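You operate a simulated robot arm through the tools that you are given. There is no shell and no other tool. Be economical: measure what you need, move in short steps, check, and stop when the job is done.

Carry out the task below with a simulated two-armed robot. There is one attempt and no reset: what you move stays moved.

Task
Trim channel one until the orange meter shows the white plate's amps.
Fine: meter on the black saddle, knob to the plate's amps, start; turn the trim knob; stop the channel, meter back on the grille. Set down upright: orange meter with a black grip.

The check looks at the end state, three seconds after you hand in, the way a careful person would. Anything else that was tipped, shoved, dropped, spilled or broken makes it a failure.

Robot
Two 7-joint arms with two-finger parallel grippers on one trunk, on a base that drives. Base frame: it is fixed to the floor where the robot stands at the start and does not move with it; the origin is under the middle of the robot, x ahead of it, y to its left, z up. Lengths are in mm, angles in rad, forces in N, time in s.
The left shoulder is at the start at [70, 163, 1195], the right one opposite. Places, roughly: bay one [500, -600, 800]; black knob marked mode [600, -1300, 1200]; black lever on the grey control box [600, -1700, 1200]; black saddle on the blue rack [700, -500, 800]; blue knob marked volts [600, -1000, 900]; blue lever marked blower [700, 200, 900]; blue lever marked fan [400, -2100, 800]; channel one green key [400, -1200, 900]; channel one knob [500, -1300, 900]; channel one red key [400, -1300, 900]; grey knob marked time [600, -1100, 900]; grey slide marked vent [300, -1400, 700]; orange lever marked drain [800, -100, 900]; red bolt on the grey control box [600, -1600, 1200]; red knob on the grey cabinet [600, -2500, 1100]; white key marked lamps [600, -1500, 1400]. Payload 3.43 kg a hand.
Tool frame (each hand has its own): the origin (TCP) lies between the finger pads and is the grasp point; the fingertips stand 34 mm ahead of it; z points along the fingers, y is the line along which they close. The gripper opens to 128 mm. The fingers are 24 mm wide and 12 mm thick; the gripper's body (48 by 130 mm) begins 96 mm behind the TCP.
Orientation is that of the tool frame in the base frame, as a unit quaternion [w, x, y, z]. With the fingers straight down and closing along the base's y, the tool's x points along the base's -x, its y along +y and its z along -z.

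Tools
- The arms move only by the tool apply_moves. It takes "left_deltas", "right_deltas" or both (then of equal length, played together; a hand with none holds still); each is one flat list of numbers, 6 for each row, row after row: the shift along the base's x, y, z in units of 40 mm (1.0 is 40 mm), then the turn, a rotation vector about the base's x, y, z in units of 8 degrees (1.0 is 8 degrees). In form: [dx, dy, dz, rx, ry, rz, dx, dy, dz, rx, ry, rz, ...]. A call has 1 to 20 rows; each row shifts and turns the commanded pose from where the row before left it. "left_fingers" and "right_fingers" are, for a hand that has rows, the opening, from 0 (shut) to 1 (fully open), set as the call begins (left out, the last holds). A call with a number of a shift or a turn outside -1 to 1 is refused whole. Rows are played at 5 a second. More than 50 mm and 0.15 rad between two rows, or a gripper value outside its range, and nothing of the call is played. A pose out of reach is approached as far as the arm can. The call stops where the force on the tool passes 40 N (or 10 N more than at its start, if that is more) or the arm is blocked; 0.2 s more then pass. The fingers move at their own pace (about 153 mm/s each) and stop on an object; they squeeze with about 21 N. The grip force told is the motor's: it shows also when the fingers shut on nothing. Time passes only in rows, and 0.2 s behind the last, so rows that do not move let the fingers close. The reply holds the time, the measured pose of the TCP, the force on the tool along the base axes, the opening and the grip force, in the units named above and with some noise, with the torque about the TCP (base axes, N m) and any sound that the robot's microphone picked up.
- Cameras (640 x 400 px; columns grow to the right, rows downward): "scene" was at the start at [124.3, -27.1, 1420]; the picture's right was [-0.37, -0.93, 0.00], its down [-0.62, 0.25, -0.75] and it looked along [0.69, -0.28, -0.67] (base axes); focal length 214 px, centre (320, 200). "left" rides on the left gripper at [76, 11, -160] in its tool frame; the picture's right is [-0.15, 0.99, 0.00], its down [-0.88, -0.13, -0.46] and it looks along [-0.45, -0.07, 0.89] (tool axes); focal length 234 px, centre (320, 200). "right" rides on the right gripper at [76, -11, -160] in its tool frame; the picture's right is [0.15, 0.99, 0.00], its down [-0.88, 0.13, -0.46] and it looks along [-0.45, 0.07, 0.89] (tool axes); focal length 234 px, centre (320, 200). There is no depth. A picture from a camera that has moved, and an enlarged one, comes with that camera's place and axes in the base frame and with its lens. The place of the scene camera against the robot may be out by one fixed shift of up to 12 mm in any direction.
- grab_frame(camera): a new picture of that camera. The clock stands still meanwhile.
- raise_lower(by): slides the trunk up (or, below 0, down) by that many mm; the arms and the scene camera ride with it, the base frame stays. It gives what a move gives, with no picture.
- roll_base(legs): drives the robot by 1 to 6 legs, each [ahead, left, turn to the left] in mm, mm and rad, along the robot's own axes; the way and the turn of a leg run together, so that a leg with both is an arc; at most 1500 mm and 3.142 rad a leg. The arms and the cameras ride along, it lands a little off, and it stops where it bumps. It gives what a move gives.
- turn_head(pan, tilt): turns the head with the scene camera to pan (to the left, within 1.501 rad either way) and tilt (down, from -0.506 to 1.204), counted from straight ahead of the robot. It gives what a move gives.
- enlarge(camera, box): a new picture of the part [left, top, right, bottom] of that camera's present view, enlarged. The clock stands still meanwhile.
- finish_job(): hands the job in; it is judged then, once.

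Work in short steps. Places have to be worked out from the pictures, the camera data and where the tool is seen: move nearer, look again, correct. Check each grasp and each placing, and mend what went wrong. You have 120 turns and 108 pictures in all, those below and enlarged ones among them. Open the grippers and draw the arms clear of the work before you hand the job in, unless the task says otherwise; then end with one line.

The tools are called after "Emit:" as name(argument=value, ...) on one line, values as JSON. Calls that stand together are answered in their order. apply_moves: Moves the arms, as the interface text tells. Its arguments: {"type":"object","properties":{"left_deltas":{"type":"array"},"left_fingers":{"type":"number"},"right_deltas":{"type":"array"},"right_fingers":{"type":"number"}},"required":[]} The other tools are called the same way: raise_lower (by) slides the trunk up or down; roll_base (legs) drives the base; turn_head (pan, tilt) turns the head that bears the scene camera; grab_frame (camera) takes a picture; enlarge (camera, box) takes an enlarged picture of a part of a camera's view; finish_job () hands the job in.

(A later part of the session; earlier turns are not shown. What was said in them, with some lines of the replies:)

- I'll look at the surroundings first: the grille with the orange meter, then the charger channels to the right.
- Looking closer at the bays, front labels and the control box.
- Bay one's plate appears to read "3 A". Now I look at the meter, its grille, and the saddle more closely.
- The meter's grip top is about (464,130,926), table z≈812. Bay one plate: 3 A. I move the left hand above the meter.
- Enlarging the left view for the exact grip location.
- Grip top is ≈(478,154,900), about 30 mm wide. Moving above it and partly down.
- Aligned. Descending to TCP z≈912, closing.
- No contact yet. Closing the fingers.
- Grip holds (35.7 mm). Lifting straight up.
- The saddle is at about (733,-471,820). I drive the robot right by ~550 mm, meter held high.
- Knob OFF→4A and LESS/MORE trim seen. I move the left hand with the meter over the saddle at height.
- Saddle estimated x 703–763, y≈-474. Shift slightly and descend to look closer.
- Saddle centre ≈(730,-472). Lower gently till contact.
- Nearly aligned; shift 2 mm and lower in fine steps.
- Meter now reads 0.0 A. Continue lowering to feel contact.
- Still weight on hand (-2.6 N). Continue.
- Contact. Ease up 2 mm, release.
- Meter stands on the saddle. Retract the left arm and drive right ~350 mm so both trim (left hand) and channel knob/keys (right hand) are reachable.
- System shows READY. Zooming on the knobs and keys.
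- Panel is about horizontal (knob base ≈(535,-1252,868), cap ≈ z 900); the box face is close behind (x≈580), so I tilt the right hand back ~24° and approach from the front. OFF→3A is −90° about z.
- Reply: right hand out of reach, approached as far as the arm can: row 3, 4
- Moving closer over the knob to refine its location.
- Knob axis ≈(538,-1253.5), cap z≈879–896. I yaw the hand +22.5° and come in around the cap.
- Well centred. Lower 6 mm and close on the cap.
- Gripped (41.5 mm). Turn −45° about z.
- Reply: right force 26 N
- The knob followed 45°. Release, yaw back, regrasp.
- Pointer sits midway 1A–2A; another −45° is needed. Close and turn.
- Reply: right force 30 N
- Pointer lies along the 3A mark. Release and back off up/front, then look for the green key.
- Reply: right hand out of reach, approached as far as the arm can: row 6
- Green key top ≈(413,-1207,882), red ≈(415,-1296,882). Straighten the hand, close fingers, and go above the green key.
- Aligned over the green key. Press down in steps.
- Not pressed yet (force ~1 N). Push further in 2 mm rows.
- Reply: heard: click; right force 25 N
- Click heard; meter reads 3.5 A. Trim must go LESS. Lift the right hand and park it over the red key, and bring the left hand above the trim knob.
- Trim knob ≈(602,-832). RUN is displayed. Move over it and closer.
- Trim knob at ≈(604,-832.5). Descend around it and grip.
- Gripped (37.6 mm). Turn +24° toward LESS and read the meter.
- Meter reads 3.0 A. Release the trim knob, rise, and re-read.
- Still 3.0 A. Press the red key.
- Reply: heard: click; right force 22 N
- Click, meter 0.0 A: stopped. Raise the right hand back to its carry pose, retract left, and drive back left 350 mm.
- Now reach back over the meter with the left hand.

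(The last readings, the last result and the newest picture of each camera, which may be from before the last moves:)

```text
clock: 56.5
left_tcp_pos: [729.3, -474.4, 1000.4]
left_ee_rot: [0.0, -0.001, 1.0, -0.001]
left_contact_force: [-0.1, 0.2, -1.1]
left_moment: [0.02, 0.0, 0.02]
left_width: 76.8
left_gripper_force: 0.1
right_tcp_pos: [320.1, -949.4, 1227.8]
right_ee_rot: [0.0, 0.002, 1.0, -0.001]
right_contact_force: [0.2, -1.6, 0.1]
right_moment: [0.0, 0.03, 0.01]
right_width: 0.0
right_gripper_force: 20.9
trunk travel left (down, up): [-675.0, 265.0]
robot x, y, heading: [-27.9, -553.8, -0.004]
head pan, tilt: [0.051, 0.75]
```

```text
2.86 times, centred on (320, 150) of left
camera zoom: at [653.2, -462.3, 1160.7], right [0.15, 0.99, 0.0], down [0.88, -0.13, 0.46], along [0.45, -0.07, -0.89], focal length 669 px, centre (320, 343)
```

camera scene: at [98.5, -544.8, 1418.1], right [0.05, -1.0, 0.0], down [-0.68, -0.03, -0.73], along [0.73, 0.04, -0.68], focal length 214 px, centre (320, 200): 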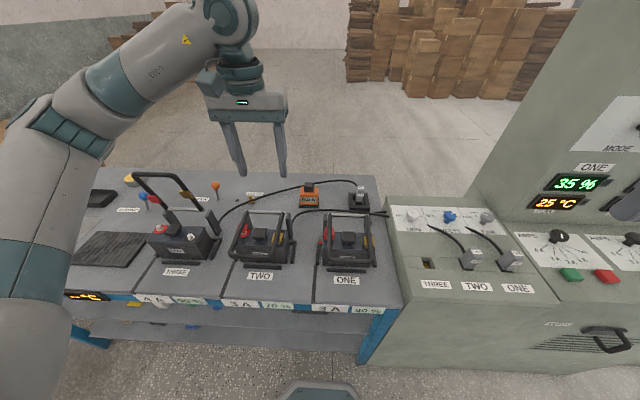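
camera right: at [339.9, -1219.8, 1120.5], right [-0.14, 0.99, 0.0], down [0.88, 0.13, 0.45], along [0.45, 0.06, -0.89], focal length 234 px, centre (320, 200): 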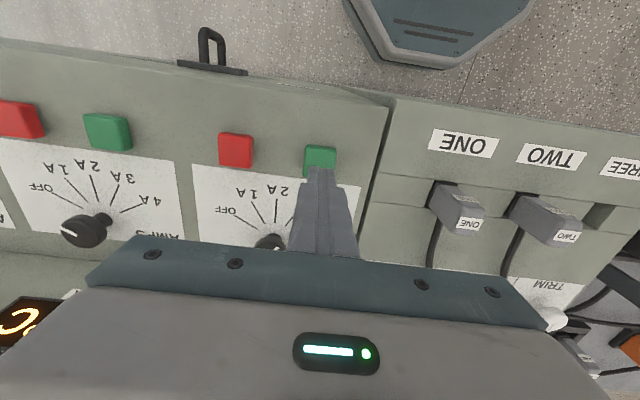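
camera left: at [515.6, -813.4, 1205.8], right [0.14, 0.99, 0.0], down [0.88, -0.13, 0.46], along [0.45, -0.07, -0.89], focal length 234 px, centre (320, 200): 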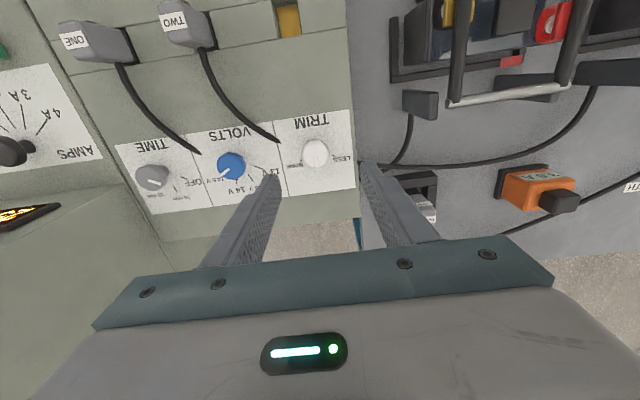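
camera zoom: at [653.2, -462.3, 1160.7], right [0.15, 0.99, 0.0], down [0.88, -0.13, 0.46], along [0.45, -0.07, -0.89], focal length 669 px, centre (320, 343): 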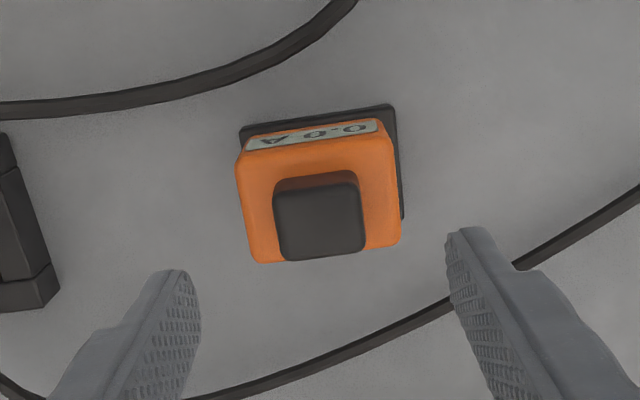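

Aligned at (730,-474.5). Descend and grip.

Emit:
apply_moves(left_deltas=[0, 0, -0.8, 0, 0, 0, 0, 0, -0.8, 0, 0, 0, 0, 0, -0.5, 0, 0, 0, 0, 0, -0.06, 0, 0, 0])

Emit:
apply_moves(left_deltas=[0, 0, 0, 0, 0, 0, 0, 0, 0, 0, 0, 0, 0, 0, 0, 0, 0, 0], left_fingers=0)

Emit:
apply_moves(left_deltas=[0, 0, 0.5, 0, 0, 0, 0, 0, 1, 0, 0, 0, 0, 0, 1, 0, 0, 0, 0, 0, 1, 0, 0, 0, 0, 0, 1, 0, 0, 0, 0, 0, 1, 0, 0, 0, 0, 0, 0.7, 0, 0, 0])

Emit:
grab_frame(camera="scene")

```text
clock: 57.5
left_tcp_pos: [729.9, -474.3, 914.2]
left_ee_rot: [0.001, -0.001, 1.0, 0.0]
left_contact_force: [-0.5, 0.2, -0.1]
left_moment: [0.04, 0.01, 0.02]
left_width: 76.5
left_gripper_force: 0.2
right_tcp_pos: [320.5, -949.5, 1227.8]
right_ee_rot: [0.0, 0.001, 1.0, 0.0]
right_contact_force: [-0.6, 0.5, 0.6]
right_moment: [0.02, 0.01, 0.03]
right_width: 0.1
right_gripper_force: 20.9
trunk travel left (down, up): [-675.0, 265.0]
robot x, y, heading: [-32.3, -554.1, 0.0]
head pan, tilt: [0.051, 0.75]
```

```text
clock: 58.3
left_tcp_pos: [728.4, -474.6, 915.0]
left_ee_rot: [0.0, -0.001, 1.0, 0.001]
left_contact_force: [-0.9, 0.2, -0.4]
left_moment: [-0.04, 0.01, 0.01]
left_width: 35.5
left_gripper_force: 20.9
right_tcp_pos: [319.6, -948.5, 1228.2]
right_ee_rot: [0.0, 0.002, 1.0, -0.001]
right_contact_force: [0.4, 0.1, -1.1]
right_moment: [-0.01, 0.01, 0.01]
right_width: 0.2
right_gripper_force: 20.9
trunk travel left (down, up): [-675.0, 265.0]
robot x, y, heading: [-31.9, -550.9, -0.007]
head pan, tilt: [0.051, 0.75]
```

```text
clock: 59.9
left_tcp_pos: [728.7, -475.1, 1163.4]
left_ee_rot: [0.0, 0.0, 1.0, 0.0]
left_contact_force: [-0.9, -1.0, -2.7]
left_moment: [0.0, -0.04, 0.02]
left_width: 35.7
left_gripper_force: 20.6
right_tcp_pos: [318.7, -949.5, 1227.5]
right_ee_rot: [0.0, 0.002, 1.0, -0.001]
right_contact_force: [-0.3, 0.6, 0.7]
right_moment: [0.03, -0.01, 0.01]
right_width: 0.1
right_gripper_force: 20.8
trunk travel left (down, up): [-675.0, 265.0]
robot x, y, heading: [-28.2, -552.6, -0.004]
head pan, tilt: [0.051, 0.75]
```

```text
41 pictures are left
camera scene: at [98.1, -545.3, 1418.1], right [0.05, -1.0, 0.0], down [-0.68, -0.03, -0.73], along [0.73, 0.04, -0.68], focal length 214 px, centre (320, 200)
```

scene: 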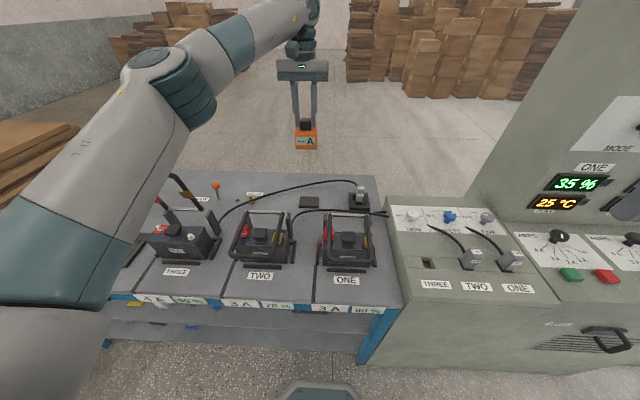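

Meter held and clear. Retract to the carry pose and drive back to the start.

Emit:
apply_moves(left_deltas=[-0.9, 0.25, 0, 0, 0, 0, -0.9, 0.25, 0, 0, 0, 0, -0.9, 0.25, 0, 0, 0, 0, -0.9, 0.25, 0, 0, 0, 0, -0.9, 0.25, 0, 0, 0, 0, -0.9, 0.25, 0, 0, 0, 0, -0.9, 0.25, 0, 0, 0, 0])

Emit:
roll_base(legs=[[0, 300, 0], [0, 250, 0]])

Emit:
turn_head(pan=0.1, tilt=0.85)

Emit:
grab_frame(camera="scene")

```text
clock: 61.5
left_tcp_pos: [475.6, -402.6, 1162.7]
left_ee_rot: [0.0, -0.001, 1.0, 0.001]
left_contact_force: [-0.3, 0.6, -2.4]
left_moment: [0.01, -0.02, 0.0]
left_width: 35.7
left_gripper_force: 21.4
right_tcp_pos: [318.2, -947.3, 1228.2]
right_ee_rot: [0.0, 0.002, 1.0, -0.002]
right_contact_force: [-0.4, 0.2, 0.5]
right_moment: [0.0, -0.01, 0.0]
right_width: 0.0
right_gripper_force: 21.2
trunk travel left (down, up): [-675.0, 265.0]
robot x, y, heading: [-34.4, -550.5, -0.002]
head pan, tilt: [0.051, 0.75]
```

```text
clock: 65.0
left_tcp_pos: [475.7, 146.3, 1162.8]
left_ee_rot: [0.0, 0.0, 1.0, -0.001]
left_contact_force: [0.3, 0.9, -1.7]
left_moment: [0.0, 0.03, 0.01]
left_width: 35.5
left_gripper_force: 21.0
right_tcp_pos: [320.0, -398.3, 1228.7]
right_ee_rot: [0.0, 0.001, 1.0, -0.002]
right_contact_force: [0.4, -0.3, -0.3]
right_moment: [-0.02, -0.03, 0.02]
right_width: 0.0
right_gripper_force: 20.6
trunk travel left (down, up): [-675.0, 265.0]
robot x, y, heading: [-30.7, -3.5, -0.001]
head pan, tilt: [0.051, 0.75]
```

```text
clock: 65.7
left_tcp_pos: [476.4, 147.7, 1162.2]
left_ee_rot: [0.0, 0.0, 1.0, 0.0]
left_contact_force: [-0.3, 0.8, -2.2]
left_moment: [-0.01, 0.02, 0.0]
left_width: 35.5
left_gripper_force: 21.1
right_tcp_pos: [318.8, -396.2, 1227.6]
right_ee_rot: [0.0, 0.002, 1.0, 0.0]
right_contact_force: [0.1, 0.6, -0.3]
right_moment: [-0.01, 0.0, 0.04]
right_width: 0.0
right_gripper_force: 21.3
trunk travel left (down, up): [-675.0, 265.0]
robot x, y, heading: [-30.2, 2.4, 0.002]
head pan, tilt: [0.099, 0.85]
```

```text
40 pictures are left
camera scene: at [92.9, 10.7, 1410.1], right [0.1, -0.99, 0.0], down [-0.75, -0.08, -0.66], along [0.66, 0.07, -0.75], focal length 214 px, centre (320, 200)
```

scene: 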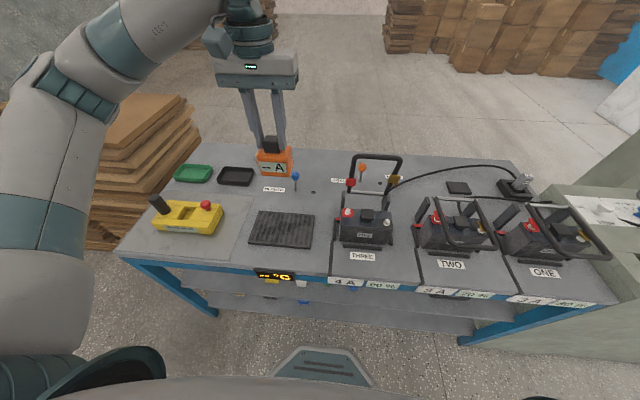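

Lower over the grille at the original spot (477,153).

Emit:
apply_moves(left_deltas=[0, 0.13, -1, 0, 0, 0, 0, 0, -1, 0, 0, 0, 0, 0, -1, 0, 0, 0, 0, 0, -1, 0, 0, 0, 0, 0, -1, 0, 0, 0, 0, 0, -0.8, 0, 0, 0])

Emit:
enlarge(camera="scene", box=[220, 130, 340, 260])

Emit:
grab_frame(camera="left")

```text
clock: 67.1
left_tcp_pos: [477.3, 153.2, 929.7]
left_ee_rot: [0.001, 0.0, 1.0, 0.0]
left_contact_force: [0.5, -0.4, -1.5]
left_moment: [0.02, 0.05, 0.0]
left_width: 35.5
left_gripper_force: 21.4
right_tcp_pos: [318.9, -397.6, 1227.2]
right_ee_rot: [-0.001, 0.002, 1.0, -0.001]
right_contact_force: [0.2, -0.2, 0.2]
right_moment: [-0.01, -0.02, 0.0]
right_width: 0.0
right_gripper_force: 21.2
trunk travel left (down, up): [-675.0, 265.0]
robot x, y, heading: [-33.8, -2.4, 0.004]
head pan, tilt: [0.099, 0.85]
```

```text
3.08 times, centred on (280, 195) of scene
camera zoom: at [93.3, 10.4, 1410.1], right [0.1, -0.99, 0.0], down [-0.75, -0.08, -0.66], along [0.66, 0.07, -0.75], focal length 660 px, centre (443, 215)
```

zoom: 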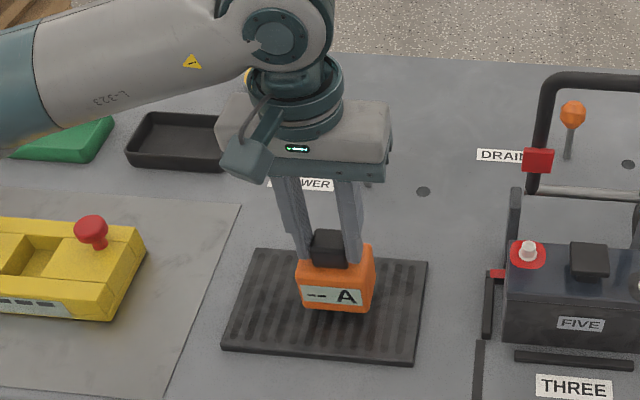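

```text
38 pictures are left
camera left: at [400.6, 164.1, 1090.4], right [0.15, 0.99, 0.0], down [0.88, -0.13, 0.46], along [0.45, -0.07, -0.89], focal length 234 px, centre (320, 200)
```

left: 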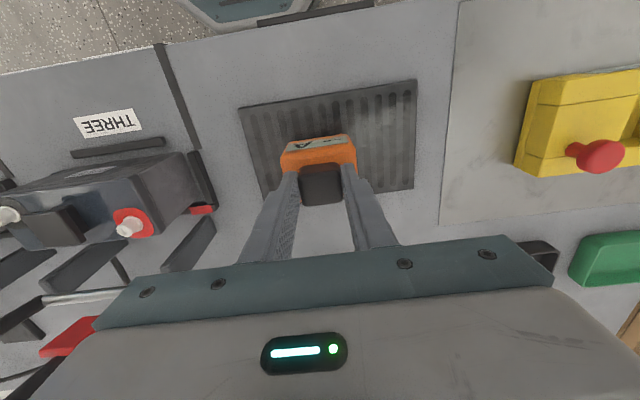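

Over the grille, well inside. Lower finely to contact.

Emit:
apply_moves(left_deltas=[0, 0, -0.2, 0, 0, 0, 0, 0, -0.06, 0, 0, 0, 0, 0, -0.04, 0, 0, 0, 0, 0, -0.04, 0, 0, 0])

```text
clock: 68.1
left_tcp_pos: [476.7, 153.2, 917.1]
left_ee_rot: [0.001, 0.001, 1.0, 0.0]
left_contact_force: [0.4, -0.6, -1.7]
left_moment: [-0.01, 0.0, -0.02]
left_width: 35.8
left_gripper_force: 21.1
right_tcp_pos: [319.8, -397.8, 1227.4]
right_ee_rot: [0.0, 0.002, 1.0, -0.001]
right_contact_force: [-0.9, 0.8, 0.1]
right_moment: [0.0, 0.0, -0.03]
right_width: 0.0
right_gripper_force: 21.2
trunk travel left (down, up): [-675.0, 265.0]
robot x, y, heading: [-34.5, -1.3, 0.001]
head pan, tilt: [0.099, 0.85]
```

Emit:
apply_moves(left_deltas=[0, 0, -0.05, 0, 0, 0, 0, 0, -0.04, 0, 0, 0])

```text
clock: 68.7
left_tcp_pos: [476.0, 151.2, 913.6]
left_ee_rot: [0.001, 0.0, 1.0, 0.0]
left_contact_force: [-0.4, 0.7, 10.3]
left_moment: [0.06, 0.26, -0.03]
left_width: 35.7
left_gripper_force: 21.5
right_tcp_pos: [319.4, -398.1, 1229.1]
right_ee_rot: [0.0, 0.002, 1.0, -0.001]
right_contact_force: [0.1, -0.2, 0.0]
right_moment: [0.01, 0.0, -0.02]
right_width: 0.0
right_gripper_force: 21.1
trunk travel left (down, up): [-675.0, 265.0]
robot x, y, heading: [-32.3, -0.9, -0.001]
head pan, tilt: [0.099, 0.85]
```

Contact (10 N). Release and lift away.

Emit:
apply_moves(left_deltas=[0, 0, 0, 0, 0, 0, 0, 0, 0, 0, 0, 0, 0, 0, 0.4, 0, 0, 0, 0, 0, 1, 0, 0, 0, 0, 0, 1, 0, 0, 0, 0, 0, 1, 0, 0, 0, 0, 0, 1, 0, 0, 0, 0, 0, 1, 0, 0, 0], left_fingers=0.6, right_deltas=[0, 0, 0, 0, 0, 0, 0, 0, 0, 0, 0, 0, 0, 0, 0, 0, 0, 0, 0, 0, 0, 0, 0, 0, 0, 0, 0, 0, 0, 0, 0, 0, 0, 0, 0, 0, 0, 0, 0, 0, 0, 0, 0, 0, 0, 0, 0, 0], right_fingers=1)

Emit:
turn_head(pan=-0.35, tilt=0.7)

Emit:
grab_frame(camera="scene")

Emit:
enlarge(camera="scene", box=[130, 200, 300, 340])

Emit:
enlarge(camera="scene", box=[460, 80, 640, 220])

```text
clock: 70.5
left_tcp_pos: [475.8, 152.1, 1130.9]
left_ee_rot: [0.0, 0.0, 1.0, 0.0]
left_contact_force: [0.2, 0.6, 0.3]
left_moment: [0.01, 0.0, -0.01]
left_width: 76.7
left_gripper_force: 0.0
right_tcp_pos: [317.0, -398.3, 1227.5]
right_ee_rot: [0.001, 0.001, 1.0, -0.001]
right_contact_force: [-0.6, 0.7, -0.2]
right_moment: [0.01, -0.04, 0.01]
right_width: 127.7
right_gripper_force: 0.1
trunk travel left (down, up): [-675.0, 265.0]
robot x, y, heading: [-34.2, -3.3, -0.005]
head pan, tilt: [0.099, 0.85]
```

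```text
clock: 71.4
left_tcp_pos: [476.4, 151.2, 1129.4]
left_ee_rot: [0.0, 0.001, 1.0, 0.0]
left_contact_force: [0.0, 0.2, 0.4]
left_moment: [0.0, -0.06, -0.01]
left_width: 76.9
left_gripper_force: 0.0
right_tcp_pos: [318.6, -397.4, 1226.9]
right_ee_rot: [0.0, 0.003, 1.0, -0.001]
right_contact_force: [0.0, -0.2, -1.0]
right_moment: [-0.01, 0.01, 0.0]
right_width: 128.1
right_gripper_force: 0.0
trunk travel left (down, up): [-675.0, 265.0]
robot x, y, heading: [-32.0, -1.2, 0.002]
head pan, tilt: [-0.351, 0.7]
```

```text
37 pictures are left
camera scene: at [94.8, -26.8, 1422.4], right [-0.34, -0.94, 0.0], down [-0.61, 0.22, -0.76], along [0.72, -0.26, -0.64], focal length 214 px, centre (320, 200)
```

scene: 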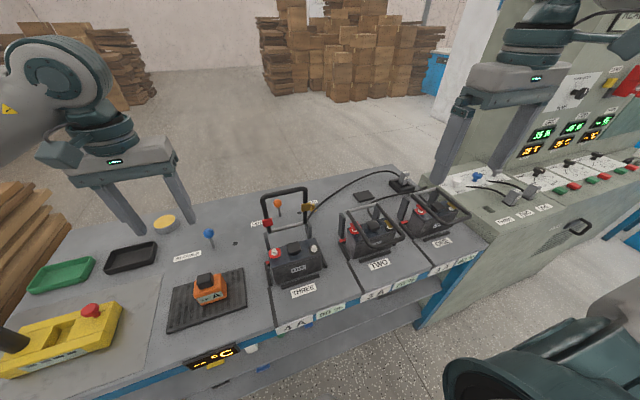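

```text
2.86 times, centred on (215, 270) of scene
camera zoom: at [94.8, -26.8, 1422.4], right [-0.34, -0.94, 0.0], down [-0.61, 0.22, -0.76], along [0.72, -0.26, -0.64], focal length 613 px, centre (620, 0)
```

zoom: 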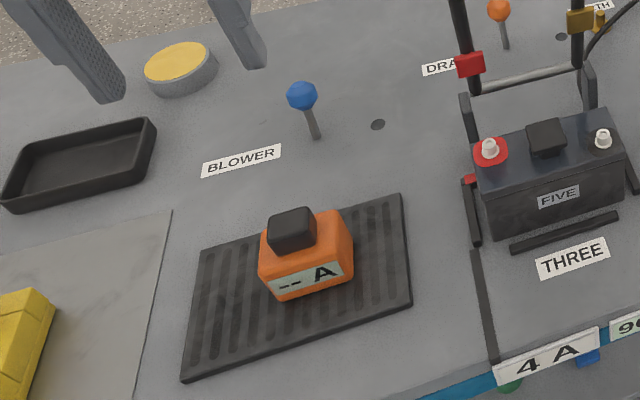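

```text
2.86 times, centred on (550, 150) of scene
camera zoom: at [94.8, -26.8, 1422.4], right [-0.34, -0.94, 0.0], down [-0.61, 0.22, -0.76], along [0.72, -0.26, -0.64], focal length 613 px, centre (-337, 343)
```

zoom: 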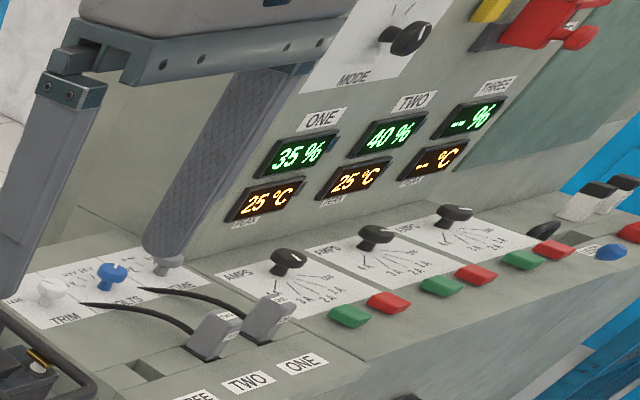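

The meter stands upright on the grille, channel one is stopped, the trim knob is set where the meter read 3.0 A, and both hands are open and clear. Handing in.

Emit:
finish_job()

```text
The job is handed in.
```

Channel one is trimmed to the plate's 3 A: the orange meter read 3.0 A while it was running. I then stopped the channel and set the meter upright back on the grille; the amps knob is still at 3 A.
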